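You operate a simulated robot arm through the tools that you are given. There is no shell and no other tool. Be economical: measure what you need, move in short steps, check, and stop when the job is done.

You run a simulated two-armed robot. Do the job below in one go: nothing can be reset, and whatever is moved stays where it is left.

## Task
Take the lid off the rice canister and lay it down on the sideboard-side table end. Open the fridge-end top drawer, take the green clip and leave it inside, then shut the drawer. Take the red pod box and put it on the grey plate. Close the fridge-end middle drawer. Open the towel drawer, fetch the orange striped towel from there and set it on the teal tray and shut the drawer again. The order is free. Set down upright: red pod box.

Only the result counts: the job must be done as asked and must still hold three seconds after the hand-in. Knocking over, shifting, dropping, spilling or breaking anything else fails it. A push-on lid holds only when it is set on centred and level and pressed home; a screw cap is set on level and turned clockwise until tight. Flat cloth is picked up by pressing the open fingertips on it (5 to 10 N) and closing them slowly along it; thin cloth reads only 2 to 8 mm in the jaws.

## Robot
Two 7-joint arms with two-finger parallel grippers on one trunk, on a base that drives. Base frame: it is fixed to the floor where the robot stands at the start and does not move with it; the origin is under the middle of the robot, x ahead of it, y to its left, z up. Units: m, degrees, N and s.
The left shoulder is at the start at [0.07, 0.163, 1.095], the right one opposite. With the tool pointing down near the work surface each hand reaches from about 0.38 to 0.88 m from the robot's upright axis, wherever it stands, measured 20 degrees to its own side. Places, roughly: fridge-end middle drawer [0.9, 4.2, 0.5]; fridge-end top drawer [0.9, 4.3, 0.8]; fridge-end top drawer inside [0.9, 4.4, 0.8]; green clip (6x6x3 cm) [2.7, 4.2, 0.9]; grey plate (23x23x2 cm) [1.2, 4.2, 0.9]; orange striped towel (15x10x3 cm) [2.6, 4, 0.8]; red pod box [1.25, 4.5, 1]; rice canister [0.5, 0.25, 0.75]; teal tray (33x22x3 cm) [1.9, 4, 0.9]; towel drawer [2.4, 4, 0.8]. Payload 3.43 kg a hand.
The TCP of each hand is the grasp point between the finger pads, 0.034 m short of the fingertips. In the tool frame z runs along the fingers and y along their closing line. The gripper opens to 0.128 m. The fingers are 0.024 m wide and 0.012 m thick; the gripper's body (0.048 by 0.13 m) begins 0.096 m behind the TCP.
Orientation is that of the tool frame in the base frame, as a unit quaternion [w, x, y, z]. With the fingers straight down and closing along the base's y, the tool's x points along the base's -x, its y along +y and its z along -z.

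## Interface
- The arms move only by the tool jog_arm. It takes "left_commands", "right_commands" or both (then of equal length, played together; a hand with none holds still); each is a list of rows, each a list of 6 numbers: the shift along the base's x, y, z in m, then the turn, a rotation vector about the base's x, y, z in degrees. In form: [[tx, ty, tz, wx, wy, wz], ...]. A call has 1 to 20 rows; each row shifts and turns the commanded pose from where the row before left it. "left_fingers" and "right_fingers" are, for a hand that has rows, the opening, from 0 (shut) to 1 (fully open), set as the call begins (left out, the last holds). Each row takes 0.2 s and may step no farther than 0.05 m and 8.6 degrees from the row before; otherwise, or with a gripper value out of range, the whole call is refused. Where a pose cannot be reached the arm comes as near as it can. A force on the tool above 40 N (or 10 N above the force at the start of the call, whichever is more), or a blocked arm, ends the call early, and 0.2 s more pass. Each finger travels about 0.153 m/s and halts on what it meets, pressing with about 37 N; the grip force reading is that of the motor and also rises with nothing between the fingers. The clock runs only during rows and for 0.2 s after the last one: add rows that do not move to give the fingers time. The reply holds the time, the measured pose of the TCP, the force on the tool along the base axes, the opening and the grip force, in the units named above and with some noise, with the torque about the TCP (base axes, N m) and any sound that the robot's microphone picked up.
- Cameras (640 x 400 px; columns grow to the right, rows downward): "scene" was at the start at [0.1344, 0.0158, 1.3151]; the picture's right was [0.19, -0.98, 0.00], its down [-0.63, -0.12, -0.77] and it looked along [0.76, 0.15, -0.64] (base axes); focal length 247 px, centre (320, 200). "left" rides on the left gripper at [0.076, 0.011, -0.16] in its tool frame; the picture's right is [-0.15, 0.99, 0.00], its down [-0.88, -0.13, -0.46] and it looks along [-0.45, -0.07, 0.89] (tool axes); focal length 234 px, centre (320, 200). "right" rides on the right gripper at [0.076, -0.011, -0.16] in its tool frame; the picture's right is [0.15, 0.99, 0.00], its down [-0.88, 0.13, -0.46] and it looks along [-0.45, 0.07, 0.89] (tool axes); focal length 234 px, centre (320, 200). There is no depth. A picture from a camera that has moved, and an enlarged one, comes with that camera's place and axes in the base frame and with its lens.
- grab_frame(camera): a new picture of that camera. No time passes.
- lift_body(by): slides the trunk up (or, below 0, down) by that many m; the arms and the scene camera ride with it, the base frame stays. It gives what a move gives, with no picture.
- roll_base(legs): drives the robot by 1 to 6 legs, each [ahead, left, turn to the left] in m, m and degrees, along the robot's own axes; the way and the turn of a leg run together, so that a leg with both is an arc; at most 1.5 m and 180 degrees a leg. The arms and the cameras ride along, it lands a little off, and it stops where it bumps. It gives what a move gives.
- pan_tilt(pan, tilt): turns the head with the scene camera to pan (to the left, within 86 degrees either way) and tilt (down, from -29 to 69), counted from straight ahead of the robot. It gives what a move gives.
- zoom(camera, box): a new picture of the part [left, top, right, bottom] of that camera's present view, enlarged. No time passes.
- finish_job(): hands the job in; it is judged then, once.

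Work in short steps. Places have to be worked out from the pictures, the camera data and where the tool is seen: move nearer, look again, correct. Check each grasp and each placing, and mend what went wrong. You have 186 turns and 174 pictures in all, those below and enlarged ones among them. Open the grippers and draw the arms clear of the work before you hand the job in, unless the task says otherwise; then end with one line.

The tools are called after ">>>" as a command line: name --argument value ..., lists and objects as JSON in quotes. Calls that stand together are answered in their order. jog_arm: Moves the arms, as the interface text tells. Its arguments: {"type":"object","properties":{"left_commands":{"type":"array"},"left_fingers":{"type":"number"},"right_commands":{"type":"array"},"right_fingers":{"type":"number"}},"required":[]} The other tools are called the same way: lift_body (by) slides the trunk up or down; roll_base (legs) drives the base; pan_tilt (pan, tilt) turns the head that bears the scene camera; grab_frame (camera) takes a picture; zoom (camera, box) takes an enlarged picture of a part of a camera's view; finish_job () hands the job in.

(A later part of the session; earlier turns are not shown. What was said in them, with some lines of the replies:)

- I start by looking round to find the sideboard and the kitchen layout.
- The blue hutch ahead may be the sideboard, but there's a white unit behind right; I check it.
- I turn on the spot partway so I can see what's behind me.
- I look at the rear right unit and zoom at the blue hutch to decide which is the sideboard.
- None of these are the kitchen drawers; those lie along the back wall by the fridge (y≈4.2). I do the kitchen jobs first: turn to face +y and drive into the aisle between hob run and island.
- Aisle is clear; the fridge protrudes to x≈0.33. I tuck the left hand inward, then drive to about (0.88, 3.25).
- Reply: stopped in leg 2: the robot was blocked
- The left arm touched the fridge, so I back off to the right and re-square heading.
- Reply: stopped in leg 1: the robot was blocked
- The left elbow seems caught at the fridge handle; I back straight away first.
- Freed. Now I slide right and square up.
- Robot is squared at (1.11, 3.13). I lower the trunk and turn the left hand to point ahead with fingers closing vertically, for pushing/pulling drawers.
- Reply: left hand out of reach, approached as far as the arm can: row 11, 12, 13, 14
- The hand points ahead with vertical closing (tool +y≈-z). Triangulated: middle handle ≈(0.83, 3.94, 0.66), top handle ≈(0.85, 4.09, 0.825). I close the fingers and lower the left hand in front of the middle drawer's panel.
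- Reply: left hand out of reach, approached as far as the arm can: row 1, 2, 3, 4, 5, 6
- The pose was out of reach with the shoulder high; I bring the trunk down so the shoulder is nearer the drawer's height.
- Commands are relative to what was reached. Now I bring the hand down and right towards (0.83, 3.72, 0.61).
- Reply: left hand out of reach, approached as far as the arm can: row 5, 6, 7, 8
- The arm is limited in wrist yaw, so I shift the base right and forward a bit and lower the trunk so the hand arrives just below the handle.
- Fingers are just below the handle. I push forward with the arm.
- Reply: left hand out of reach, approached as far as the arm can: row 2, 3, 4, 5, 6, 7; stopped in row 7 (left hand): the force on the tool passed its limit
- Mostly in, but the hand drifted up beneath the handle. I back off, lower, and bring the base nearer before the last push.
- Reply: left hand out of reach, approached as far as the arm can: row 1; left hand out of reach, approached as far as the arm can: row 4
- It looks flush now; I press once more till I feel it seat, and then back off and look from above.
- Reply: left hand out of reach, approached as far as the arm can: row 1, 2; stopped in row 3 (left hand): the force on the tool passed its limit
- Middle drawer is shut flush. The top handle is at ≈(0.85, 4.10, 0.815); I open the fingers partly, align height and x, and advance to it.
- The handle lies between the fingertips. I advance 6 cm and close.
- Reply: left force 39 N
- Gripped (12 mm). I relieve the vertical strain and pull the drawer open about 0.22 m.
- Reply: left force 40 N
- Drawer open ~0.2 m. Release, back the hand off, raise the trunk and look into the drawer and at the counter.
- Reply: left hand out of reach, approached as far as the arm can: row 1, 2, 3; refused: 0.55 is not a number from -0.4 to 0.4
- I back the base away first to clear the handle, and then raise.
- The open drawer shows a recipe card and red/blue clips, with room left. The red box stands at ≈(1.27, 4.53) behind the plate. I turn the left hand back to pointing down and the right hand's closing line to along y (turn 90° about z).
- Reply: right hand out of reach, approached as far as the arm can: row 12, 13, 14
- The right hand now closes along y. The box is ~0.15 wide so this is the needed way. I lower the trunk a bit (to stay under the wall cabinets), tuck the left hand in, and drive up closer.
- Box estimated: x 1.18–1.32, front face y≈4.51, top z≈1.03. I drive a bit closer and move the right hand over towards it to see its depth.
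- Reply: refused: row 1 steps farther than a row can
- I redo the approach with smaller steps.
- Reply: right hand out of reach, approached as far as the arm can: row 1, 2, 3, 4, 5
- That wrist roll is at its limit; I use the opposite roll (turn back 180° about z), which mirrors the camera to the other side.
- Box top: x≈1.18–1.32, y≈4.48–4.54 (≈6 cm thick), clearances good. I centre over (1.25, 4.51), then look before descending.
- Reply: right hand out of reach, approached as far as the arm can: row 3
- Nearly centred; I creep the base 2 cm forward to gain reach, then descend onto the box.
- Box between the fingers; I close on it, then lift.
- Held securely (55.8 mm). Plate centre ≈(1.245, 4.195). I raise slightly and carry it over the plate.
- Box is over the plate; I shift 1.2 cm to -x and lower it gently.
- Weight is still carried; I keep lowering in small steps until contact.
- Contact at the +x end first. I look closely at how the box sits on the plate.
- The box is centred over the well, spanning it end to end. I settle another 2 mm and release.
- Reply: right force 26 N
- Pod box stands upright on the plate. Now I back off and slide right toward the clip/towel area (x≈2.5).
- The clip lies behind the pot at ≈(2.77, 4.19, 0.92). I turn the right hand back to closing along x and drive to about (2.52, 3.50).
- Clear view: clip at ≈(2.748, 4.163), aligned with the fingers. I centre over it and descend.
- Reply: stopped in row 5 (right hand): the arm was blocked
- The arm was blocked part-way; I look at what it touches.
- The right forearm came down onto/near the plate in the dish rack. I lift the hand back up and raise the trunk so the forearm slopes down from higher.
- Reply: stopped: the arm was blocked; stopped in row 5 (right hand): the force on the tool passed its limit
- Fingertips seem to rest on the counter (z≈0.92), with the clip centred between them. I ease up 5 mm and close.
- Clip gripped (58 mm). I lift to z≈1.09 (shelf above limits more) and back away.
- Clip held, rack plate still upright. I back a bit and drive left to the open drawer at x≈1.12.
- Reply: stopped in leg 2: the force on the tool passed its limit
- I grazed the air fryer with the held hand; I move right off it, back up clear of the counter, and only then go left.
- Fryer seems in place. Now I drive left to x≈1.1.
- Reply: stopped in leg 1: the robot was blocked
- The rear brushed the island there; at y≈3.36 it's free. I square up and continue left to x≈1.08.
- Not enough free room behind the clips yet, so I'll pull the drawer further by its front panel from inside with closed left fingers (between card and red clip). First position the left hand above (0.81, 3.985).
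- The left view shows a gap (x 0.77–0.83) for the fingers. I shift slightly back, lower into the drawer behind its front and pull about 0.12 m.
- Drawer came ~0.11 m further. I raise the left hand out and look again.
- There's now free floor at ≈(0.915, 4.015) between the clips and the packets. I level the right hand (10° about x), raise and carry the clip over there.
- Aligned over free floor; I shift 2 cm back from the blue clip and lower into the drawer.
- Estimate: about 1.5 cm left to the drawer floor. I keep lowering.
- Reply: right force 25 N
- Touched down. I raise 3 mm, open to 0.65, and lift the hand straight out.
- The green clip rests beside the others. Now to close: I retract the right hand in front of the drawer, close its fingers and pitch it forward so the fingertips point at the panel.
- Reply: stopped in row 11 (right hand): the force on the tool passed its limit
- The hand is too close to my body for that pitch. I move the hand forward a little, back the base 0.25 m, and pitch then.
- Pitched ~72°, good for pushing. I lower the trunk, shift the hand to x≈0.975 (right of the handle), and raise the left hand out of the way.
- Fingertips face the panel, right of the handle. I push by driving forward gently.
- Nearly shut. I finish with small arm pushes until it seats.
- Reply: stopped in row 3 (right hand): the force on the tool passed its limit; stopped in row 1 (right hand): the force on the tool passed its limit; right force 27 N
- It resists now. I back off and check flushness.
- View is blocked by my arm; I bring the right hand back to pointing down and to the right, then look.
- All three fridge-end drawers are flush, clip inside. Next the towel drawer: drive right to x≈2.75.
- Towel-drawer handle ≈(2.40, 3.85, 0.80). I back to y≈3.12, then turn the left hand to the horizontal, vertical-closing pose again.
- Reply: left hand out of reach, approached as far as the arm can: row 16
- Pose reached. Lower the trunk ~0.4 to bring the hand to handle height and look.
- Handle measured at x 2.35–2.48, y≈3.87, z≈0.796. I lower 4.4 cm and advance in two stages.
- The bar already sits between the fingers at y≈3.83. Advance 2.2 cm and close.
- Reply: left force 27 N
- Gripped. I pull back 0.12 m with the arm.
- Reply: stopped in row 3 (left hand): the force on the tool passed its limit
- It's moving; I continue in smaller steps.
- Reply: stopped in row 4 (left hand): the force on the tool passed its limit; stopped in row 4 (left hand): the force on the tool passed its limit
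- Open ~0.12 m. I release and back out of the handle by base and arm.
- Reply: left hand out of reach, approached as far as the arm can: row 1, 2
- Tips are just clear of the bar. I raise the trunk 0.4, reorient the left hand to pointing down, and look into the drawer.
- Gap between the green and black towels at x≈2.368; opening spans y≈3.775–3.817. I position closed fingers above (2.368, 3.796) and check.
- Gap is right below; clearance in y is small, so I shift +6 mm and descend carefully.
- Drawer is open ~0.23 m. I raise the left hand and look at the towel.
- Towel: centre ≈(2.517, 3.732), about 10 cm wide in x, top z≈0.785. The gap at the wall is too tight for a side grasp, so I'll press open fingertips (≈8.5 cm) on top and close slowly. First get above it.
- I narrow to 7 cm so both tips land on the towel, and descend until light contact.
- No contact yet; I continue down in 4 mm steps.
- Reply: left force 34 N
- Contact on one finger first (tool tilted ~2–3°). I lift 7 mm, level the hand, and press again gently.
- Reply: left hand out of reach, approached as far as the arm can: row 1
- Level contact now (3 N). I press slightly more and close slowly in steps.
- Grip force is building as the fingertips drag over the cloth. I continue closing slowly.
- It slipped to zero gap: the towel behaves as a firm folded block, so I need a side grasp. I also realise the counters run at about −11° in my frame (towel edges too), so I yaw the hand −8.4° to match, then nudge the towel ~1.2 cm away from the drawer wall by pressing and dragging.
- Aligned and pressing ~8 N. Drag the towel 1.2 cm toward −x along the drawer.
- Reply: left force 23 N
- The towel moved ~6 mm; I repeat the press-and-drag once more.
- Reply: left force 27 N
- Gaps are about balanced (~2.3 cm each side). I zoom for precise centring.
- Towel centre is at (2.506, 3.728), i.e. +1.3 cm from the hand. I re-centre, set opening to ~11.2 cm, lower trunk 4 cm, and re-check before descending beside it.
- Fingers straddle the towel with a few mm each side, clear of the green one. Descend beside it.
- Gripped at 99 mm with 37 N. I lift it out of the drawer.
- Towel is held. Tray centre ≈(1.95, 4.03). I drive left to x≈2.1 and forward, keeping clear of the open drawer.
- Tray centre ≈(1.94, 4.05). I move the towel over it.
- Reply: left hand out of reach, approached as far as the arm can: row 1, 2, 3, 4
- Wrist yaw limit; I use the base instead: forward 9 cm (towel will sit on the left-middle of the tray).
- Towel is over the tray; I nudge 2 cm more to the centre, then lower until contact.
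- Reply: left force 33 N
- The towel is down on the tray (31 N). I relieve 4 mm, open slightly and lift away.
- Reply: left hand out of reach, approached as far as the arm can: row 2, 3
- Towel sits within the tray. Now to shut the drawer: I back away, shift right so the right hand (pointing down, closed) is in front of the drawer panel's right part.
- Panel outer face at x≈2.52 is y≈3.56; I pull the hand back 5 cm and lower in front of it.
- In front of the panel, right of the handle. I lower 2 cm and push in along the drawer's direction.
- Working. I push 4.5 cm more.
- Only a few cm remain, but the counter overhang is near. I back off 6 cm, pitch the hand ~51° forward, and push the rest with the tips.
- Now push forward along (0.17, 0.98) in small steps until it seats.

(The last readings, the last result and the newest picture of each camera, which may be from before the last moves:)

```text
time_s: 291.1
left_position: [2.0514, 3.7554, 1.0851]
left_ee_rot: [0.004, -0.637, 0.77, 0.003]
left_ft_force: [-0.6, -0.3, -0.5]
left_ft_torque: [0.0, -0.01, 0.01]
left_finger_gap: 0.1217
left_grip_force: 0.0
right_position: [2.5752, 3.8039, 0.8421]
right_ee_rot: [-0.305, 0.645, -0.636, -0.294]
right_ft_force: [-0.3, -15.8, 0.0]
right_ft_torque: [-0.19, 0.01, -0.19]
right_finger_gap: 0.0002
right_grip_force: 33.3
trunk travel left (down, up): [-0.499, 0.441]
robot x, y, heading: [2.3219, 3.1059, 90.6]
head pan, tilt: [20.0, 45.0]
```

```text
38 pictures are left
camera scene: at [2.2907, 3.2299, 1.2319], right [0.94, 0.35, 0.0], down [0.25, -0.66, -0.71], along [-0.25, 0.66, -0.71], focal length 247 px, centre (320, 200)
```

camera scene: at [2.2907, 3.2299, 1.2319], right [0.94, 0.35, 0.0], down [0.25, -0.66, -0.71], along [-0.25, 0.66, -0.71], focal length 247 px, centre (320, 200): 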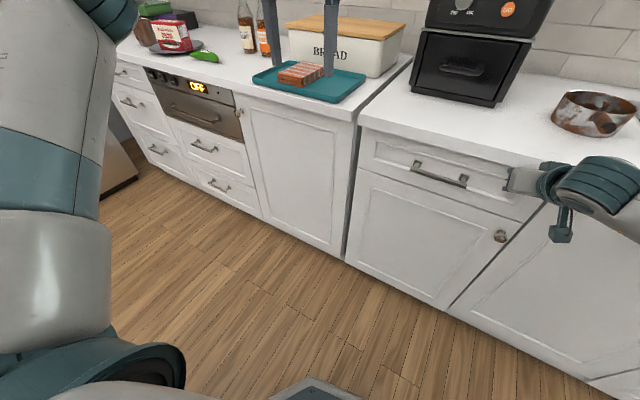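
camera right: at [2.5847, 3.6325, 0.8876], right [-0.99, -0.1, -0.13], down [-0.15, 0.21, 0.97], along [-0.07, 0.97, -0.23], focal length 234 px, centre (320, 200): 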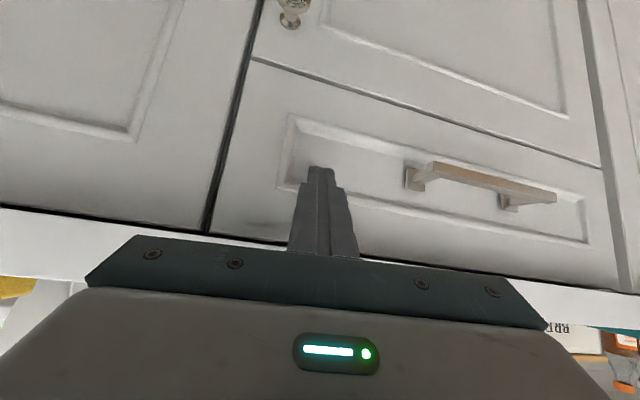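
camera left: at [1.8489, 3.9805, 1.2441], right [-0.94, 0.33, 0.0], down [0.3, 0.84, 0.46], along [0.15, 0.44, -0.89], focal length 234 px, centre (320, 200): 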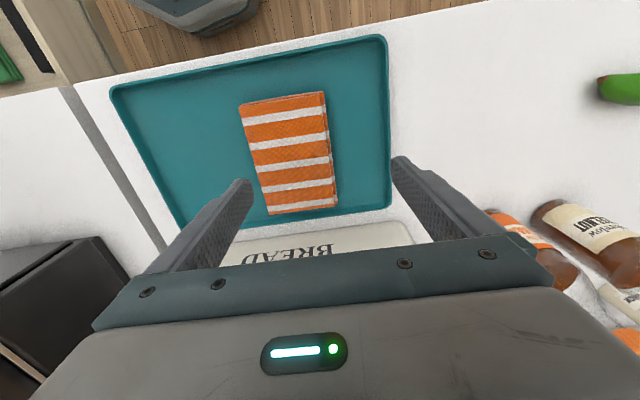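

It looks shut. One more firm push, then retract the hand, turn it back down and zoom to verify.

>>> jog_arm --right_commands '[[0.001, 0.008, 0, 0, 0, 0], [0.001, 0.008, 0, 0, 0, 0]]'

>>> jog_arm --right_commands '[[0, -0.045, 0, 0, 0, 0], [0, -0.045, 0, 0, 0, 0], [0, -0.045, 0, 0, 0, 0], [0, 0, 0.04, -8.5, 0, 0], [0, 0, 0.04, -8.5, 0, 0], [0, 0, 0.04, -8.5, 0, 0], [0, 0, 0.04, -8.5, 0, 0], [0, 0, 0.04, -8.5, 0, 0], [0, 0, 0.04, -8.5, 0, 0], [0, 0, 0.03, 0, 0, 0]]'

>>> zoom --camera "scene" --box '[320, 80, 580, 260]'

```text
time_s: 291.4
left_position: [2.0521, 3.7551, 1.0858]
left_ee_rot: [0.003, -0.637, 0.771, 0.003]
left_ft_force: [-0.4, -0.1, -0.8]
left_ft_torque: [0.01, 0.02, 0.01]
left_finger_gap: 0.1218
left_grip_force: 0.1
right_position: [2.5731, 3.8032, 0.8436]
right_ee_rot: [-0.304, 0.646, -0.636, -0.294]
right_ft_force: [0.3, -19.5, 8.8]
right_ft_torque: [0.1, -0.06, -0.19]
right_finger_gap: 0.0002
right_grip_force: 33.1
trunk travel left (down, up): [-0.499, 0.441]
robot x, y, heading: [2.3167, 3.105, 90.6]
head pan, tilt: [20.0, 45.0]
stopped in row 1 (right hand): the force on the tool passed its limit (the readings are from after the stop); the commanded pose is now the measured one
```

```text
time_s: 293.6
left_position: [2.0517, 3.7566, 1.0846]
left_ee_rot: [0.003, -0.637, 0.771, 0.003]
left_ft_force: [0.9, -0.4, 1.0]
left_ft_torque: [0.02, -0.01, -0.01]
left_finger_gap: 0.1214
left_grip_force: 0.0
right_position: [2.5747, 3.6723, 1.1106]
right_ee_rot: [0.006, 0.713, -0.701, 0.01]
right_ft_force: [-0.5, 0.8, -0.8]
right_ft_torque: [0.02, 0.0, -0.01]
right_finger_gap: 0.0001
right_grip_force: 33.5
trunk travel left (down, up): [-0.499, 0.441]
robot x, y, heading: [2.3204, 3.1065, 90.5]
head pan, tilt: [20.0, 45.0]
```

```text
2.22 times, centred on (450, 170) of scene
camera zoom: at [2.2909, 3.2307, 1.2317], right [0.94, 0.35, 0.0], down [0.25, -0.66, -0.71], along [-0.25, 0.66, -0.71], focal length 549 px, centre (31, 267)
```

zoom: 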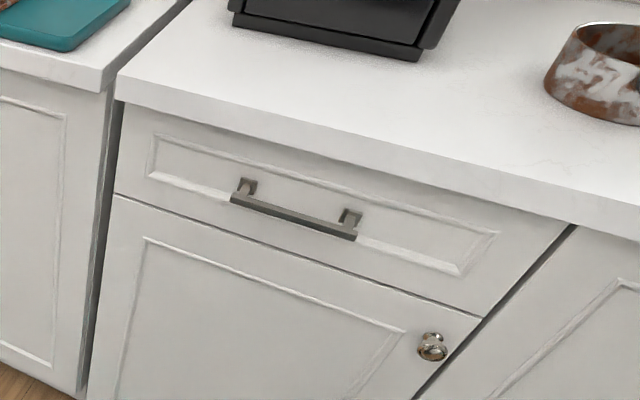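

The towel drawer is flush and shut. Before the lid, I look at the blue unit again to decide what "sideboard" means.

>>> pan_tilt --pan -80 --tilt 15

>>> grab_frame --camera "scene"

```text
time_s: 295.4
left_position: [2.0521, 3.7562, 1.0849]
left_ee_rot: [0.003, -0.637, 0.771, 0.003]
left_ft_force: [0.1, -0.8, 0.1]
left_ft_torque: [0.04, -0.02, 0.02]
left_finger_gap: 0.1218
left_grip_force: 0.0
right_position: [2.5754, 3.6726, 1.111]
right_ee_rot: [0.006, 0.713, -0.701, 0.01]
right_ft_force: [1.0, 0.0, -0.8]
right_ft_torque: [0.01, -0.01, 0.0]
right_finger_gap: 0.0002
right_grip_force: 33.3
trunk travel left (down, up): [-0.499, 0.441]
robot x, y, heading: [2.3216, 3.1066, 90.7]
head pan, tilt: [-80.0, 15.0]
```

```text
36 pictures are left
camera scene: at [2.4111, 3.1727, 1.2785], right [0.18, -0.98, 0.0], down [-0.25, -0.05, -0.97], along [0.95, 0.18, -0.26], focal length 247 px, centre (320, 200)
```

scene: 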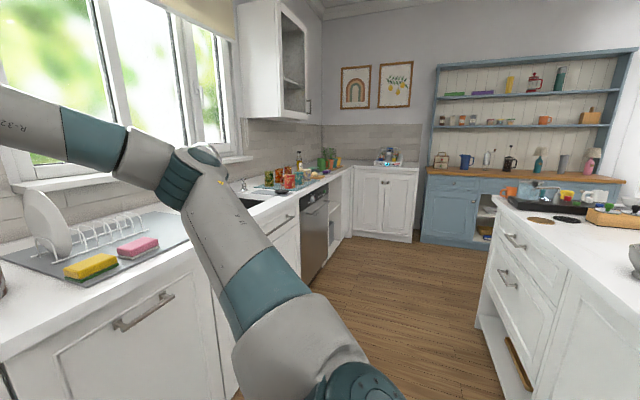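

Base decision: the table end isn't listed as a separate place, and the rear-wall sideboard faces the canister's table end, so I'll lay the lid on the near end where the canister stands. I tuck the hands in and drive back via the aisle.

>>> jog_arm --left_commands '[[0.02, -0.04, 0.02, 0, 0, 0], [0.02, -0.04, 0.02, 0, 0, 0], [0.01, -0.04, 0.01, 0, 0, 0]]' --right_commands '[[-0.02, -0.03, 0.02, 0, 0, 0], [-0.02, -0.03, 0.02, 0, 0, 0], [-0.01, -0.03, 0.01, 0, 0, 0]]'

>>> roll_base --legs '[[0.22, 0, 0], [0, 1.34, -0.7], [-0.3, 0.04, 0]]'

```text
time_s: 296.2
left_position: [2.1016, 3.6386, 1.1351]
left_ee_rot: [0.003, -0.637, 0.771, 0.002]
left_ft_force: [0.1, 0.5, 0.0]
left_ft_torque: [0.06, 0.02, -0.01]
left_finger_gap: 0.1214
left_grip_force: 0.1
right_position: [2.5252, 3.5783, 1.1597]
right_ee_rot: [0.005, 0.713, -0.701, 0.01]
right_ft_force: [0.6, -0.5, -0.6]
right_ft_torque: [0.05, -0.01, -0.02]
right_finger_gap: 0.0
right_grip_force: 33.2
trunk travel left (down, up): [-0.499, 0.441]
robot x, y, heading: [2.3208, 3.1073, 90.4]
head pan, tilt: [-80.0, 15.0]
```

```text
time_s: 305.9
left_position: [0.7385, 3.604, 1.1354]
left_ee_rot: [0.004, -0.61, 0.792, 0.002]
left_ft_force: [-1.1, -0.4, 0.0]
left_ft_torque: [0.06, -0.04, -0.02]
left_finger_gap: 0.1216
left_grip_force: 0.0
right_position: [1.1567, 3.5142, 1.1592]
right_ee_rot: [-0.004, -0.688, 0.725, -0.011]
right_ft_force: [-0.9, -0.7, 0.3]
right_ft_torque: [0.02, -0.05, 0.0]
right_finger_gap: 0.0002
right_grip_force: 32.9
trunk travel left (down, up): [-0.499, 0.441]
robot x, y, heading: [0.9211, 3.0604, 86.7]
head pan, tilt: [-80.0, 15.0]
```

>>> roll_base --legs '[[-0.66, 0.03, 0], [-1.0, 0.19, 0]]'

```text
time_s: 314.4
left_position: [0.403, 1.9727, 1.1346]
left_ee_rot: [0.002, -0.605, 0.796, 0.002]
left_ft_force: [1.5, -1.1, -0.6]
left_ft_torque: [0.01, -0.04, 0.02]
left_finger_gap: 0.1218
left_grip_force: 0.0
right_position: [0.8213, 1.8795, 1.158]
right_ee_rot: [-0.006, -0.685, 0.729, -0.011]
right_ft_force: [0.4, 0.5, -0.7]
right_ft_torque: [0.01, 0.02, -0.01]
right_finger_gap: 0.0
right_grip_force: 33.2
trunk travel left (down, up): [-0.499, 0.441]
robot x, y, heading: [0.5767, 1.4257, 86.1]
head pan, tilt: [-80.0, 15.0]
```

>>> roll_base --legs '[[-0.55, 0.34, 0], [-0.91, 0.14, 0], [0, 0, -86]]'

>>> pan_tilt --pan 15 --tilt 45

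>>> grab_frame --camera "scene"

>>> grab_frame --camera "left"

```text
time_s: 326.0
left_position: [0.5347, 0.2157, 1.1357]
left_ee_rot: [0.003, 0.109, 0.994, 0.0]
left_ft_force: [-0.3, -0.4, 0.4]
left_ft_torque: [0.01, 0.03, -0.01]
left_finger_gap: 0.1219
left_grip_force: 0.0
right_position: [0.462, -0.2068, 1.1581]
right_ee_rot: [-0.012, 0.006, 1.0, -0.003]
right_ft_force: [0.7, 0.3, 0.6]
right_ft_torque: [0.01, -0.01, -0.02]
right_finger_gap: 0.0002
right_grip_force: 32.9
trunk travel left (down, up): [-0.499, 0.441]
robot x, y, heading: [-0.0083, 0.0138, -1.1]
head pan, tilt: [-80.0, 15.0]
```

```text
time_s: 327.7
left_position: [0.5341, 0.2162, 1.1348]
left_ee_rot: [0.003, 0.109, 0.994, -0.001]
left_ft_force: [-0.4, -0.6, 0.4]
left_ft_torque: [0.01, -0.01, 0.01]
left_finger_gap: 0.1219
left_grip_force: 0.0
right_position: [0.4625, -0.2064, 1.1582]
right_ee_rot: [-0.012, 0.005, 1.0, -0.002]
right_ft_force: [-0.6, 0.7, -0.2]
right_ft_torque: [0.0, -0.02, -0.02]
right_finger_gap: 0.0
right_grip_force: 33.1
trunk travel left (down, up): [-0.499, 0.441]
robot x, y, heading: [-0.0046, 0.0105, -1.3]
head pan, tilt: [15.0, 45.0]
```

```text
35 pictures are left
camera scene: at [0.1229, 0.0308, 1.2317], right [0.24, -0.97, 0.0], down [-0.69, -0.17, -0.71], along [0.69, 0.17, -0.71], focal length 247 px, centre (320, 200)
```

scene: 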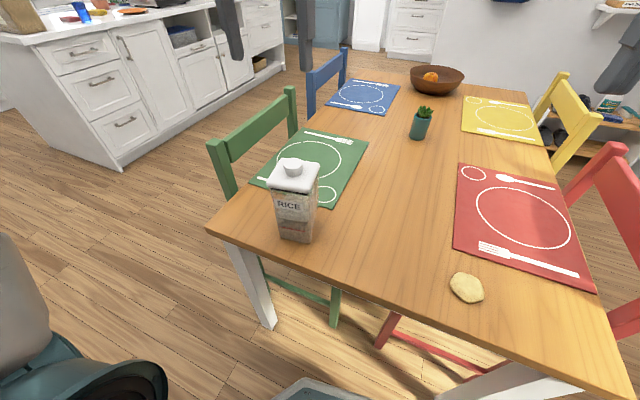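

```text
34 pictures are left
camera left: at [0.4622, 0.2429, 1.2932], right [0.36, 0.93, 0.0], down [0.83, -0.32, 0.46], along [0.43, -0.16, -0.89], focal length 234 px, centre (320, 200)
```

left: 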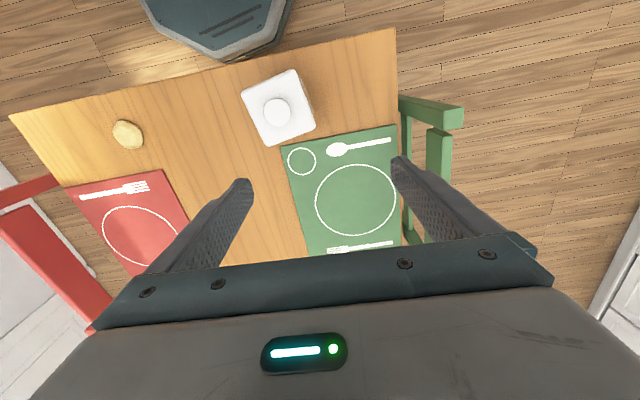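

The lid is a square (≈8.5 cm, axis-aligned) centred at (0.480, 0.175), top ≈0.92 with knob to 0.945. I align the left hand (turn +12.5° about z), centre over it and descend partway.

>>> jog_arm --left_commands '[[-0.018, -0.014, 0, 0, 0, 6.25], [-0.018, -0.014, 0, 0, 0, 6.25], [-0.018, -0.013, -0.02, 0, 0, 0], [0, 0, -0.04, 0, 0, 0], [0, 0, -0.04, 0, 0, 0]]' --left_fingers 1

>>> grab_frame --camera "left"

>>> zoom --camera "scene" --box '[240, 130, 360, 250]'

```text
time_s: 328.9
left_position: [0.4827, 0.1755, 1.0334]
left_ee_rot: [0.003, -0.002, 1.0, 0.0]
left_ft_force: [0.0, -0.5, -0.3]
left_ft_torque: [0.0, 0.02, -0.03]
left_finger_gap: 0.1283
left_grip_force: 0.0
right_position: [0.4626, -0.2056, 1.1575]
right_ee_rot: [-0.012, 0.005, 1.0, -0.004]
right_ft_force: [1.1, 0.9, 0.0]
right_ft_torque: [0.02, 0.02, -0.02]
right_finger_gap: 0.0
right_grip_force: 33.7
trunk travel left (down, up): [-0.499, 0.441]
robot x, y, heading: [-0.0064, 0.0123, -1.2]
head pan, tilt: [15.0, 45.0]
```

```text
33 pictures are left
camera left: at [0.4067, 0.1869, 1.1924], right [0.15, 0.99, 0.0], down [0.88, -0.13, 0.46], along [0.46, -0.07, -0.89], focal length 234 px, centre (320, 200)
```

left: 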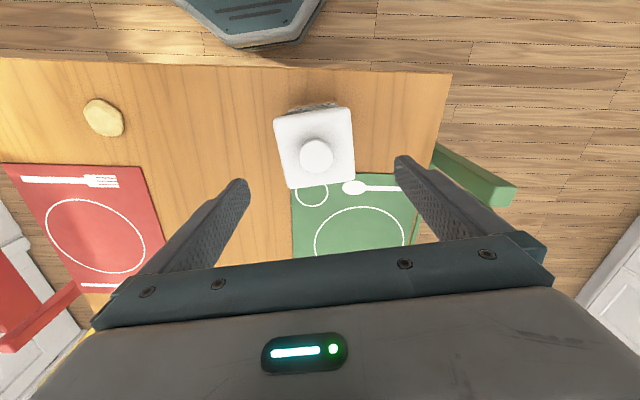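

```text
3.33 times, centred on (300, 190) of scene
camera zoom: at [0.1233, 0.0311, 1.2317], right [0.24, -0.97, 0.0], down [-0.69, -0.17, -0.71], along [0.69, 0.17, -0.71], focal length 823 px, centre (387, 233)
```

zoom: 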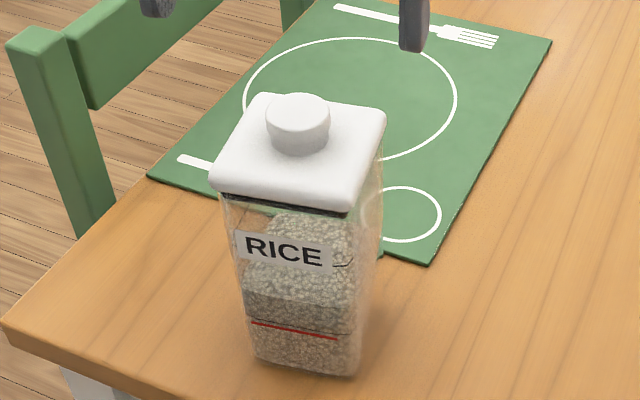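

Well aligned with the lid. Descend so the fingertips flank the lid's skirt (TCP ≈0.927).

>>> jog_arm --left_commands '[[0.001, -0.003, -0.03, 0, 0, 0], [0, 0, -0.04, 0, 0, 0], [0, 0, -0.036, 0, 0, 0]]'

>>> grab_frame --camera "left"

>>> zoom --camera "scene" --box '[240, 130, 360, 250]'

```text
time_s: 329.7
left_position: [0.4841, 0.1706, 0.9251]
left_ee_rot: [0.002, -0.001, 1.0, -0.001]
left_ft_force: [0.3, -0.6, 0.1]
left_ft_torque: [-0.01, 0.05, -0.04]
left_finger_gap: 0.1282
left_grip_force: 0.0
right_position: [0.4627, -0.2052, 1.1592]
right_ee_rot: [-0.011, 0.005, 1.0, -0.005]
right_ft_force: [-0.2, -0.2, 0.2]
right_ft_torque: [0.03, 0.04, 0.0]
right_finger_gap: 0.0001
right_grip_force: 32.4
trunk travel left (down, up): [-0.499, 0.441]
robot x, y, heading: [-0.0033, 0.0126, -1.0]
head pan, tilt: [15.0, 45.0]
```

```text
31 pictures are left
camera left: at [0.408, 0.1814, 1.0847], right [0.15, 0.99, 0.0], down [0.88, -0.13, 0.46], along [0.46, -0.07, -0.89], focal length 234 px, centre (320, 200)
```

left: 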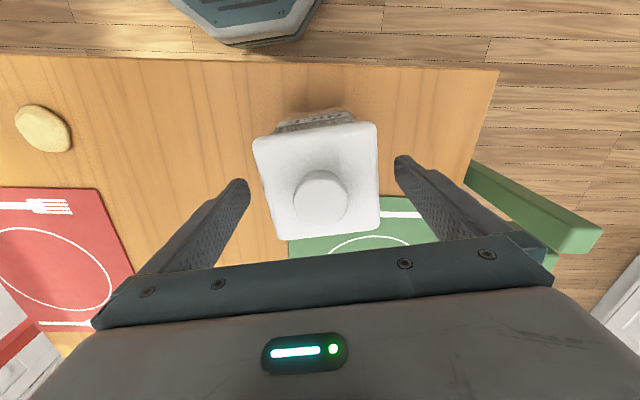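

```text
3.33 times, centred on (300, 190) of scene
camera zoom: at [0.124, 0.0311, 1.2316], right [0.24, -0.97, 0.0], down [-0.69, -0.17, -0.71], along [0.69, 0.17, -0.71], focal length 823 px, centre (387, 233)
```

zoom: 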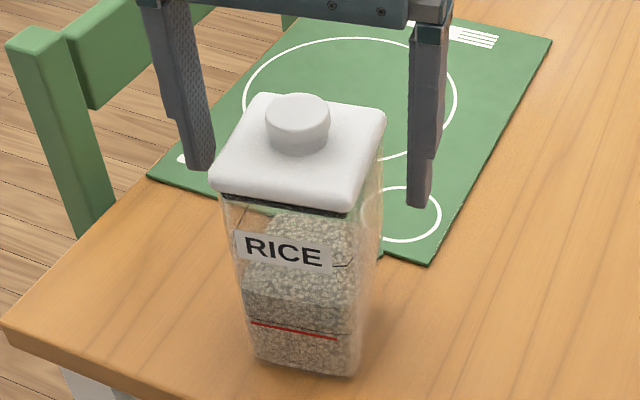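

Fingers flank the lid. Close on it.

>>> jog_arm --left_commands '[[-0.004, 0, 0, 0, 0, 0], [0, 0, 0, 0, 0, 0], [0, 0, 0, 0, 0, 0]]' --left_fingers 0.4

>>> zoom --camera "scene" --box '[240, 130, 360, 250]'

```text
time_s: 330.5
left_position: [0.4778, 0.1713, 0.9272]
left_ee_rot: [0.005, 0.0, 1.0, -0.001]
left_ft_force: [1.5, -0.3, -0.6]
left_ft_torque: [0.01, 0.0, -0.01]
left_finger_gap: 0.0856
left_grip_force: 36.5
right_position: [0.4617, -0.2072, 1.1567]
right_ee_rot: [-0.011, 0.005, 1.0, -0.004]
right_ft_force: [0.3, -0.3, 0.1]
right_ft_torque: [0.0, -0.02, -0.03]
right_finger_gap: 0.0001
right_grip_force: 33.2
trunk travel left (down, up): [-0.499, 0.441]
robot x, y, heading: [-0.0063, 0.0125, -1.3]
head pan, tilt: [15.0, 45.0]
heard: snap
```

```text
3.33 times, centred on (300, 190) of scene
camera zoom: at [0.1231, 0.0309, 1.2316], right [0.24, -0.97, 0.0], down [-0.69, -0.17, -0.71], along [0.69, 0.17, -0.71], focal length 823 px, centre (387, 233)
```

zoom: 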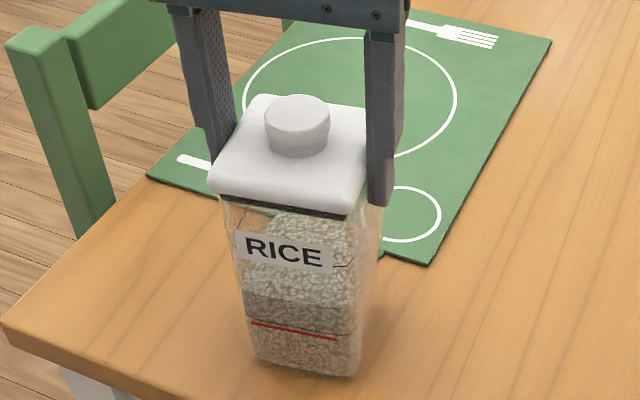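

Heard a snap — the lid came loose. I lift straight up slowly and check the canister stays.

>>> jog_arm --left_commands '[[0, 0, 0.008, 0, 0, 0], [0, 0, 0.012, 0, 0, 0], [0, 0, 0.015, 0, 0, 0]]'

>>> zoom --camera "scene" --box '[240, 110, 380, 250]'

```text
time_s: 331.3
left_position: [0.4785, 0.1707, 0.9655]
left_ee_rot: [0.003, 0.001, 1.0, 0.0]
left_ft_force: [0.4, 0.1, -0.3]
left_ft_torque: [-0.01, -0.03, -0.01]
left_finger_gap: 0.0858
left_grip_force: 36.6
right_position: [0.4596, -0.2068, 1.1567]
right_ee_rot: [-0.011, 0.005, 1.0, -0.004]
right_ft_force: [-1.1, 0.0, -0.1]
right_ft_torque: [-0.01, -0.03, -0.02]
right_finger_gap: 0.0
right_grip_force: 33.4
trunk travel left (down, up): [-0.499, 0.441]
robot x, y, heading: [-0.0082, 0.0123, -0.9]
head pan, tilt: [15.0, 45.0]
```

```text
2.86 times, centred on (310, 180) of scene
camera zoom: at [0.1226, 0.0308, 1.2317], right [0.24, -0.97, 0.0], down [-0.69, -0.17, -0.71], along [0.69, 0.17, -0.71], focal length 706 px, centre (349, 257)
```

zoom: 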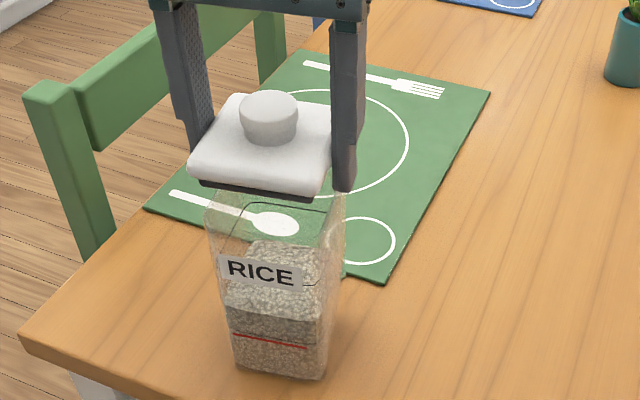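

Lid is off and the canister stands still. I raise it, move the right hand aside, and carry the lid to the clear spot (0.45, 0.0) on this table end.

>>> jog_arm --left_commands '[[0, 0, 0.04, 0, 0, 0], [0, 0, 0.04, 0, 0, 0], [-0.008, -0.045, 0, 0, 0, 0], [-0.008, -0.045, 0, 0, 0, 0], [-0.008, -0.045, 0, 0, 0, 0], [-0.004, -0.036, 0, 0, 0, 0]]' --right_commands '[[0, -0.04, 0.02, 0, 0, 0], [0, -0.04, 0.02, 0, 0, 0], [0, -0.04, 0.01, 0, 0, 0], [0, -0.02, 0, 0, 0, 0], [0, 0, 0, 0, 0, 0], [0, 0, 0, 0, 0, 0]]'

>>> grab_frame --camera "left"

```text
time_s: 332.7
left_position: [0.4601, 0.1255, 1.0357]
left_ee_rot: [0.003, 0.0, 1.0, 0.0]
left_ft_force: [-0.3, 0.3, 0.6]
left_ft_torque: [0.03, -0.03, -0.01]
left_finger_gap: 0.0858
left_grip_force: 37.0
left hand out of reach, approached as far as the arm can: row 4, 5, 6
right_position: [0.4638, -0.348, 1.2108]
right_ee_rot: [-0.011, 0.006, 1.0, -0.004]
right_ft_force: [-0.4, 0.2, -0.6]
right_ft_torque: [0.0, 0.03, 0.0]
right_finger_gap: 0.0
right_grip_force: 32.9
trunk travel left (down, up): [-0.499, 0.441]
robot x, y, heading: [-0.0071, 0.0138, -1.1]
head pan, tilt: [15.0, 45.0]
```

```text
27 pictures are left
camera left: at [0.3844, 0.1363, 1.1954], right [0.15, 0.99, 0.0], down [0.88, -0.13, 0.46], along [0.46, -0.07, -0.89], focal length 234 px, centre (320, 200)
```

left: 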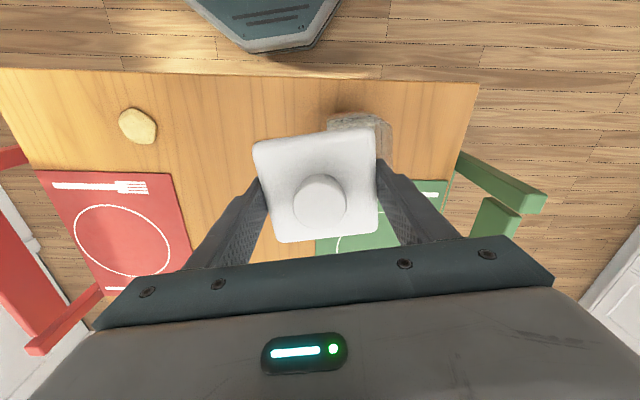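

The arm is at its limit crossing over, so I slide the base to the right 13 cm instead.

>>> roll_base --legs '[[-0.03, -0.13, 0]]'

>>> jog_arm --left_commands '[[0.025, 0, -0.03, 0, 0, 0], [0, 0, -0.04, 0, 0, 0], [0, 0, -0.04, 0, 0, 0], [0, 0, -0.04, 0, 0, 0]]'

>>> grab_frame --camera "left"

>>> grab_frame --camera "scene"

```text
time_s: 334.1
left_position: [0.4281, -0.007, 1.0367]
left_ee_rot: [0.003, 0.001, 1.0, 0.0]
left_ft_force: [-0.3, -0.8, -0.5]
left_ft_torque: [0.02, 0.0, -0.02]
left_finger_gap: 0.0859
left_grip_force: 36.5
right_position: [0.4315, -0.4803, 1.2096]
right_ee_rot: [-0.012, 0.007, 1.0, -0.003]
right_ft_force: [0.5, -0.1, -0.4]
right_ft_torque: [0.03, 0.0, 0.01]
right_finger_gap: 0.0001
right_grip_force: 33.0
trunk travel left (down, up): [-0.499, 0.441]
robot x, y, heading: [-0.0369, -0.1206, -1.3]
head pan, tilt: [15.0, 45.0]
```

```text
time_s: 335.1
left_position: [0.4548, -0.0036, 0.8885]
left_ee_rot: [0.003, 0.0, 1.0, -0.001]
left_ft_force: [-0.6, 0.0, -1.1]
left_ft_torque: [-0.01, 0.0, 0.01]
left_finger_gap: 0.0857
left_grip_force: 37.1
left hand out of reach, approached as far as the arm can: row 1
right_position: [0.4315, -0.4789, 1.2121]
right_ee_rot: [-0.011, 0.006, 1.0, -0.004]
right_ft_force: [-0.3, -0.3, 0.0]
right_ft_torque: [-0.03, -0.01, 0.0]
right_finger_gap: 0.0
right_grip_force: 33.4
trunk travel left (down, up): [-0.499, 0.441]
robot x, y, heading: [-0.0372, -0.1188, -1.5]
head pan, tilt: [15.0, 45.0]
```

```text
26 pictures are left
camera left: at [0.3781, 0.0071, 1.0464], right [0.15, 0.99, 0.0], down [0.88, -0.13, 0.46], along [0.46, -0.07, -0.89], focal length 234 px, centre (320, 200)
```

left: 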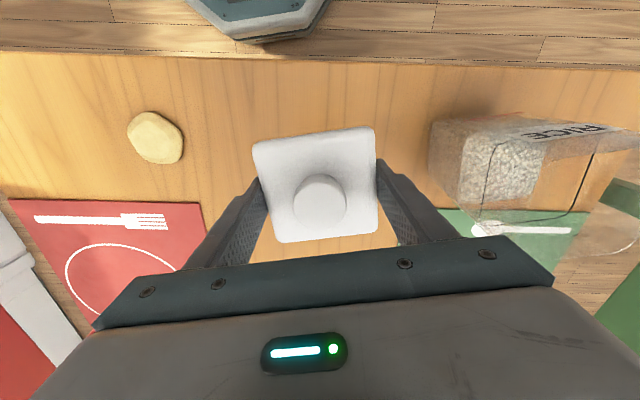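

```text
25 pictures are left
camera scene: at [0.0913, -0.1, 1.2317], right [0.24, -0.97, 0.0], down [-0.69, -0.17, -0.71], along [0.69, 0.17, -0.71], focal length 247 px, centre (320, 200)
```

scene: 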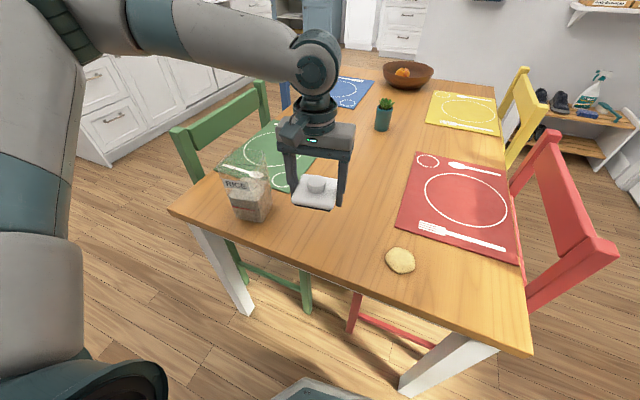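

Clear wood beneath. I lower to the table.

>>> jog_arm --left_commands '[[-0.005, 0, -0.035, 0, 0, 0], [0, 0, -0.035, 0, 0, 0]]'

>>> jog_arm --left_commands '[[0, 0, -0.008, 0, 0, 0]]'

>>> jog_arm --left_commands '[[0, 0, -0.006, 0, 0, 0]]'

>>> jog_arm --left_commands '[[0, 0, -0.005, 0, 0, 0]]'

```text
time_s: 335.6
left_position: [0.4466, 0.0037, 0.8199]
left_ee_rot: [0.003, 0.001, 1.0, -0.001]
left_ft_force: [-0.5, 0.8, -1.1]
left_ft_torque: [-0.02, -0.02, -0.01]
left_finger_gap: 0.0857
left_grip_force: 36.8
left hand out of reach, approached as far as the arm can: row 2
right_position: [0.4294, -0.4788, 1.2116]
right_ee_rot: [-0.012, 0.006, 1.0, -0.004]
right_ft_force: [-0.1, -0.6, -0.2]
right_ft_torque: [0.01, -0.02, 0.0]
right_finger_gap: 0.0
right_grip_force: 32.8
trunk travel left (down, up): [-0.499, 0.441]
robot x, y, heading: [-0.0405, -0.1245, -1.4]
head pan, tilt: [15.0, 45.0]
```

```text
time_s: 336.1
left_position: [0.4483, 0.0067, 0.8135]
left_ee_rot: [0.003, 0.001, 1.0, -0.002]
left_ft_force: [0.2, 0.1, -0.8]
left_ft_torque: [0.03, -0.01, -0.01]
left_finger_gap: 0.0858
left_grip_force: 37.2
right_position: [0.4306, -0.4795, 1.2107]
right_ee_rot: [-0.011, 0.006, 1.0, -0.005]
right_ft_force: [0.2, -0.6, 1.3]
right_ft_torque: [-0.01, 0.01, -0.03]
right_finger_gap: 0.0002
right_grip_force: 32.9
trunk travel left (down, up): [-0.499, 0.441]
robot x, y, heading: [-0.0418, -0.118, -1.2]
head pan, tilt: [15.0, 45.0]
```

```text
time_s: 336.4
left_position: [0.4483, 0.0074, 0.8089]
left_ee_rot: [0.005, 0.001, 1.0, -0.002]
left_ft_force: [-1.2, 0.6, -1.2]
left_ft_torque: [-0.01, -0.01, 0.05]
left_finger_gap: 0.0858
left_grip_force: 37.1
left hand out of reach, approached as far as the arm can: row 1
right_position: [0.4295, -0.4809, 1.2114]
right_ee_rot: [-0.012, 0.006, 1.0, -0.004]
right_ft_force: [0.0, -0.7, 0.3]
right_ft_torque: [0.0, -0.03, -0.03]
right_finger_gap: 0.0
right_grip_force: 33.3
trunk travel left (down, up): [-0.499, 0.441]
robot x, y, heading: [-0.038, -0.1175, -0.9]
head pan, tilt: [15.0, 45.0]
```

```text
time_s: 336.9
left_position: [0.4484, 0.0101, 0.8042]
left_ee_rot: [0.005, 0.001, 1.0, -0.001]
left_ft_force: [0.0, 0.0, -0.1]
left_ft_torque: [0.0, 0.01, 0.01]
left_finger_gap: 0.0859
left_grip_force: 37.0
right_position: [0.431, -0.4802, 1.2114]
right_ee_rot: [-0.012, 0.007, 1.0, -0.003]
right_ft_force: [1.0, 0.1, -0.7]
right_ft_torque: [-0.04, -0.02, 0.02]
right_finger_gap: 0.0003
right_grip_force: 33.4
trunk travel left (down, up): [-0.499, 0.441]
robot x, y, heading: [-0.0382, -0.1183, -1.5]
head pan, tilt: [15.0, 45.0]
```

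The arm is near its limit, so I lower the last bit with the trunk.

>>> lift_body --by -0.006

>>> lift_body --by -0.005

>>> zoom --camera "scene" --box '[210, 130, 390, 270]'

```text
time_s: 337.4
left_position: [0.4478, 0.0098, 0.7994]
left_ee_rot: [0.003, 0.0, 1.0, -0.001]
left_ft_force: [-0.2, -0.3, -0.6]
left_ft_torque: [-0.02, 0.03, -0.02]
left_finger_gap: 0.0857
left_grip_force: 37.4
right_position: [0.4309, -0.481, 1.2058]
right_ee_rot: [-0.012, 0.006, 1.0, -0.004]
right_ft_force: [0.0, -0.8, -0.5]
right_ft_torque: [0.02, -0.02, 0.02]
right_finger_gap: 0.0
right_grip_force: 32.9
trunk travel left (down, up): [-0.493, 0.447]
robot x, y, heading: [-0.0382, -0.118, -1.6]
head pan, tilt: [15.0, 45.0]
```

```text
time_s: 337.9
left_position: [0.4481, 0.0086, 0.7926]
left_ee_rot: [0.003, 0.001, 1.0, -0.001]
left_ft_force: [-0.7, 0.3, -0.5]
left_ft_torque: [-0.03, -0.01, -0.04]
left_finger_gap: 0.0858
left_grip_force: 36.8
right_position: [0.4295, -0.4802, 1.1998]
right_ee_rot: [-0.011, 0.007, 1.0, -0.003]
right_ft_force: [0.0, -0.6, 0.4]
right_ft_torque: [-0.02, 0.0, 0.03]
right_finger_gap: 0.0
right_grip_force: 32.8
trunk travel left (down, up): [-0.488, 0.452]
robot x, y, heading: [-0.0389, -0.1145, -1.3]
head pan, tilt: [15.0, 45.0]
```

```text
2.86 times, centred on (300, 200) of scene
camera zoom: at [0.0907, -0.1003, 1.2207], right [0.24, -0.97, 0.0], down [-0.69, -0.17, -0.71], along [0.69, 0.17, -0.71], focal length 706 px, centre (377, 200)
```

zoom: 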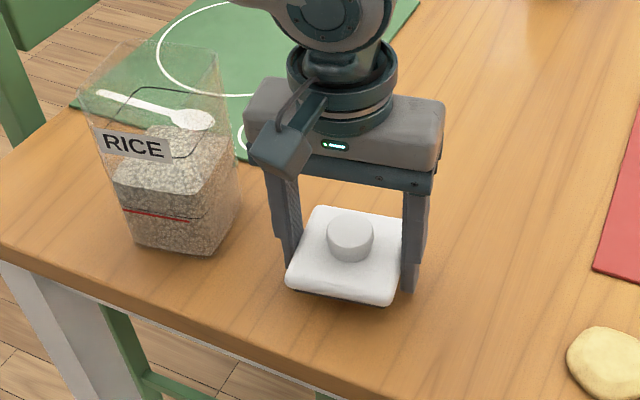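

>>> lift_body --by -0.004

>>> lift_body --by -0.004

>>> lift_body --by -0.003

```text
time_s: 338.5
left_position: [0.4484, 0.0101, 0.7897]
left_ee_rot: [0.004, 0.001, 1.0, -0.001]
left_ft_force: [-0.5, -0.9, -1.3]
left_ft_torque: [0.02, 0.01, -0.01]
left_finger_gap: 0.0858
left_grip_force: 36.9
right_position: [0.43, -0.4805, 1.1959]
right_ee_rot: [-0.011, 0.006, 1.0, -0.003]
right_ft_force: [-0.4, -0.8, 0.3]
right_ft_torque: [-0.01, 0.0, -0.01]
right_finger_gap: 0.0
right_grip_force: 32.7
trunk travel left (down, up): [-0.484, 0.456]
robot x, y, heading: [-0.0446, -0.1142, -1.3]
head pan, tilt: [15.0, 45.0]
```

```text
time_s: 339.0
left_position: [0.4479, 0.0096, 0.7855]
left_ee_rot: [0.003, 0.001, 1.0, -0.001]
left_ft_force: [1.1, -0.1, -0.1]
left_ft_torque: [-0.01, -0.01, -0.01]
left_finger_gap: 0.0857
left_grip_force: 36.8
right_position: [0.4296, -0.481, 1.192]
right_ee_rot: [-0.011, 0.006, 1.0, -0.003]
right_ft_force: [-0.4, -0.6, 0.2]
right_ft_torque: [0.03, 0.0, 0.0]
right_finger_gap: 0.0
right_grip_force: 32.5
trunk travel left (down, up): [-0.48, 0.46]
robot x, y, heading: [-0.0339, -0.12, -1.3]
head pan, tilt: [15.0, 45.0]
```

```text
time_s: 339.5
left_position: [0.4474, 0.0081, 0.7845]
left_ee_rot: [0.005, 0.001, 1.0, -0.001]
left_ft_force: [0.2, 2.1, 17.7]
left_ft_torque: [0.95, 0.21, -0.09]
left_finger_gap: 0.086
left_grip_force: 36.8
right_position: [0.4303, -0.4805, 1.1898]
right_ee_rot: [-0.01, 0.007, 1.0, -0.003]
right_ft_force: [0.0, 0.0, 0.3]
right_ft_torque: [-0.01, 0.02, 0.0]
right_finger_gap: 0.0002
right_grip_force: 33.0
trunk travel left (down, up): [-0.477, 0.463]
robot x, y, heading: [-0.04, -0.1194, -1.3]
head pan, tilt: [15.0, 45.0]
```

The lid touches the table (17 N). I raise 2 mm, open, and lift away.

>>> lift_body --by 0.002

>>> jog_arm --left_commands '[[0, 0, 0, 0, 0, 0], [0, 0, 0, 0, 0, 0]]' --left_fingers 0.9

>>> lift_body --by 0.25

>>> grab_frame --camera "scene"

```text
time_s: 340.0
left_position: [0.4481, 0.0089, 0.7846]
left_ee_rot: [0.003, 0.001, 1.0, -0.001]
left_ft_force: [2.2, 1.5, 6.3]
left_ft_torque: [0.34, 0.01, -0.09]
left_finger_gap: 0.0858
left_grip_force: 37.1
right_position: [0.4303, -0.4811, 1.1909]
right_ee_rot: [-0.012, 0.006, 1.0, -0.004]
right_ft_force: [-0.2, 0.0, 0.3]
right_ft_torque: [-0.01, 0.01, -0.02]
right_finger_gap: 0.0
right_grip_force: 32.8
trunk travel left (down, up): [-0.479, 0.461]
robot x, y, heading: [-0.0386, -0.1172, -1.2]
head pan, tilt: [15.0, 45.0]
```

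```text
time_s: 340.6
left_position: [0.4471, 0.0083, 0.7838]
left_ee_rot: [0.003, 0.001, 1.0, -0.001]
left_ft_force: [-2.5, -0.6, 1.2]
left_ft_torque: [0.06, 0.06, 0.08]
left_finger_gap: 0.1148
left_grip_force: 0.2
right_position: [0.4303, -0.4817, 1.1914]
right_ee_rot: [-0.012, 0.007, 1.0, -0.004]
right_ft_force: [0.2, 0.0, 0.7]
right_ft_torque: [-0.01, 0.03, 0.02]
right_finger_gap: 0.0
right_grip_force: 32.8
trunk travel left (down, up): [-0.479, 0.461]
robot x, y, heading: [-0.0376, -0.1174, -1.4]
head pan, tilt: [15.0, 45.0]
```

```text
time_s: 343.2
left_position: [0.4485, 0.0089, 1.0346]
left_ee_rot: [0.004, 0.001, 1.0, -0.002]
left_ft_force: [-0.3, 0.5, -0.3]
left_ft_torque: [0.0, 0.02, 0.01]
left_finger_gap: 0.1151
left_grip_force: 0.0
right_position: [0.4312, -0.4803, 1.4414]
right_ee_rot: [-0.011, 0.006, 1.0, -0.004]
right_ft_force: [0.3, 0.1, -0.5]
right_ft_torque: [-0.01, 0.01, -0.01]
right_finger_gap: 0.0001
right_grip_force: 33.3
trunk travel left (down, up): [-0.729, 0.211]
robot x, y, heading: [-0.0373, -0.118, -1.3]
head pan, tilt: [15.0, 45.0]
```

```text
23 pictures are left
camera scene: at [0.091, -0.1003, 1.4616], right [0.24, -0.97, 0.0], down [-0.69, -0.17, -0.71], along [0.69, 0.17, -0.71], focal length 247 px, centre (320, 200)
```

scene: 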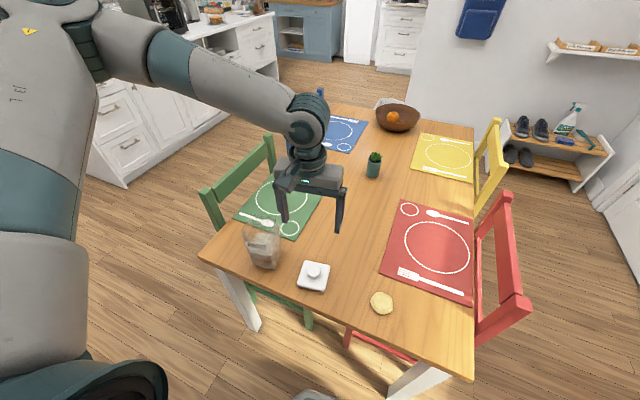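

Lid lies flat on the table end and the canister stands upright. I open the right gripper, and draw the robot back clear of the table, with a final check.

>>> jog_arm --left_commands '[[0, 0.02, 0.03, 0, 0, 0], [0, 0.02, 0.03, 0, 0, 0], [0, 0, 0, 0, 0, 0]]' --right_commands '[[0, 0, 0, 0, 0, 0], [0, 0, 0, 0, 0, 0], [0, 0, 0, 0, 0, 0]]' --left_fingers 1 --right_fingers 1

>>> roll_base --legs '[[-0.22, 0, 0]]'

>>> zoom --camera "scene" --box '[180, 60, 560, 300]'

```text
time_s: 344.0
left_position: [0.4473, 0.0492, 1.0932]
left_ee_rot: [0.002, 0.0, 1.0, -0.001]
left_ft_force: [0.4, 0.1, -0.3]
left_ft_torque: [0.0, 0.05, 0.01]
left_finger_gap: 0.128
left_grip_force: 0.1
right_position: [0.4324, -0.4809, 1.4406]
right_ee_rot: [-0.012, 0.005, 1.0, -0.003]
right_ft_force: [1.1, 1.0, -1.0]
right_ft_torque: [0.01, 0.01, -0.01]
right_finger_gap: 0.1282
right_grip_force: 0.0
trunk travel left (down, up): [-0.729, 0.211]
robot x, y, heading: [-0.0355, -0.1193, -1.4]
head pan, tilt: [15.0, 45.0]
```

```text
time_s: 345.7
left_position: [0.2242, 0.0528, 1.0918]
left_ee_rot: [0.002, 0.002, 1.0, -0.001]
left_ft_force: [0.2, -0.2, -0.1]
left_ft_torque: [0.01, 0.04, 0.0]
left_finger_gap: 0.128
left_grip_force: 0.0
right_position: [0.2086, -0.4759, 1.4412]
right_ee_rot: [-0.012, 0.007, 1.0, -0.004]
right_ft_force: [-0.3, -0.8, 0.4]
right_ft_torque: [0.0, 0.03, 0.01]
right_finger_gap: 0.1279
right_grip_force: 0.1
trunk travel left (down, up): [-0.729, 0.211]
robot x, y, heading: [-0.2625, -0.1146, -1.5]
head pan, tilt: [15.0, 45.0]
```

```text
1.67 times, centred on (370, 180) of scene
camera zoom: at [-0.1309, -0.0954, 1.4615], right [0.24, -0.97, 0.0], down [-0.69, -0.17, -0.71], along [0.69, 0.17, -0.71], focal length 412 px, centre (237, 233)
```

zoom: 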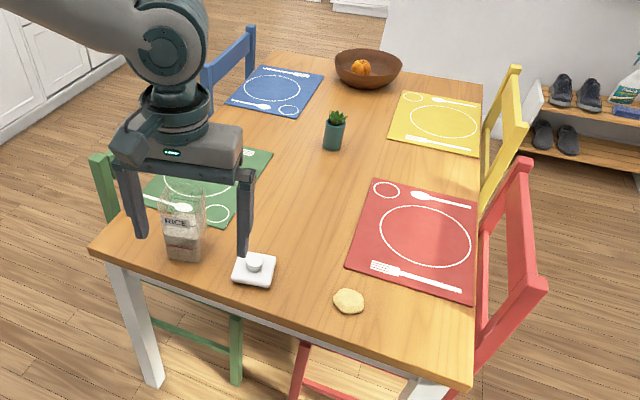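

Everything is in place, with both grippers open and the arms clear of the table, so I hand the job in.

>>> finish_job

```text
The job is handed in.
```

I did every step and handed the job in. The lid's place rests on my guess about which piece is the sideboard: I laid it on the table end nearest the robot's start, beside the canister, not on the far end by the blue unit.
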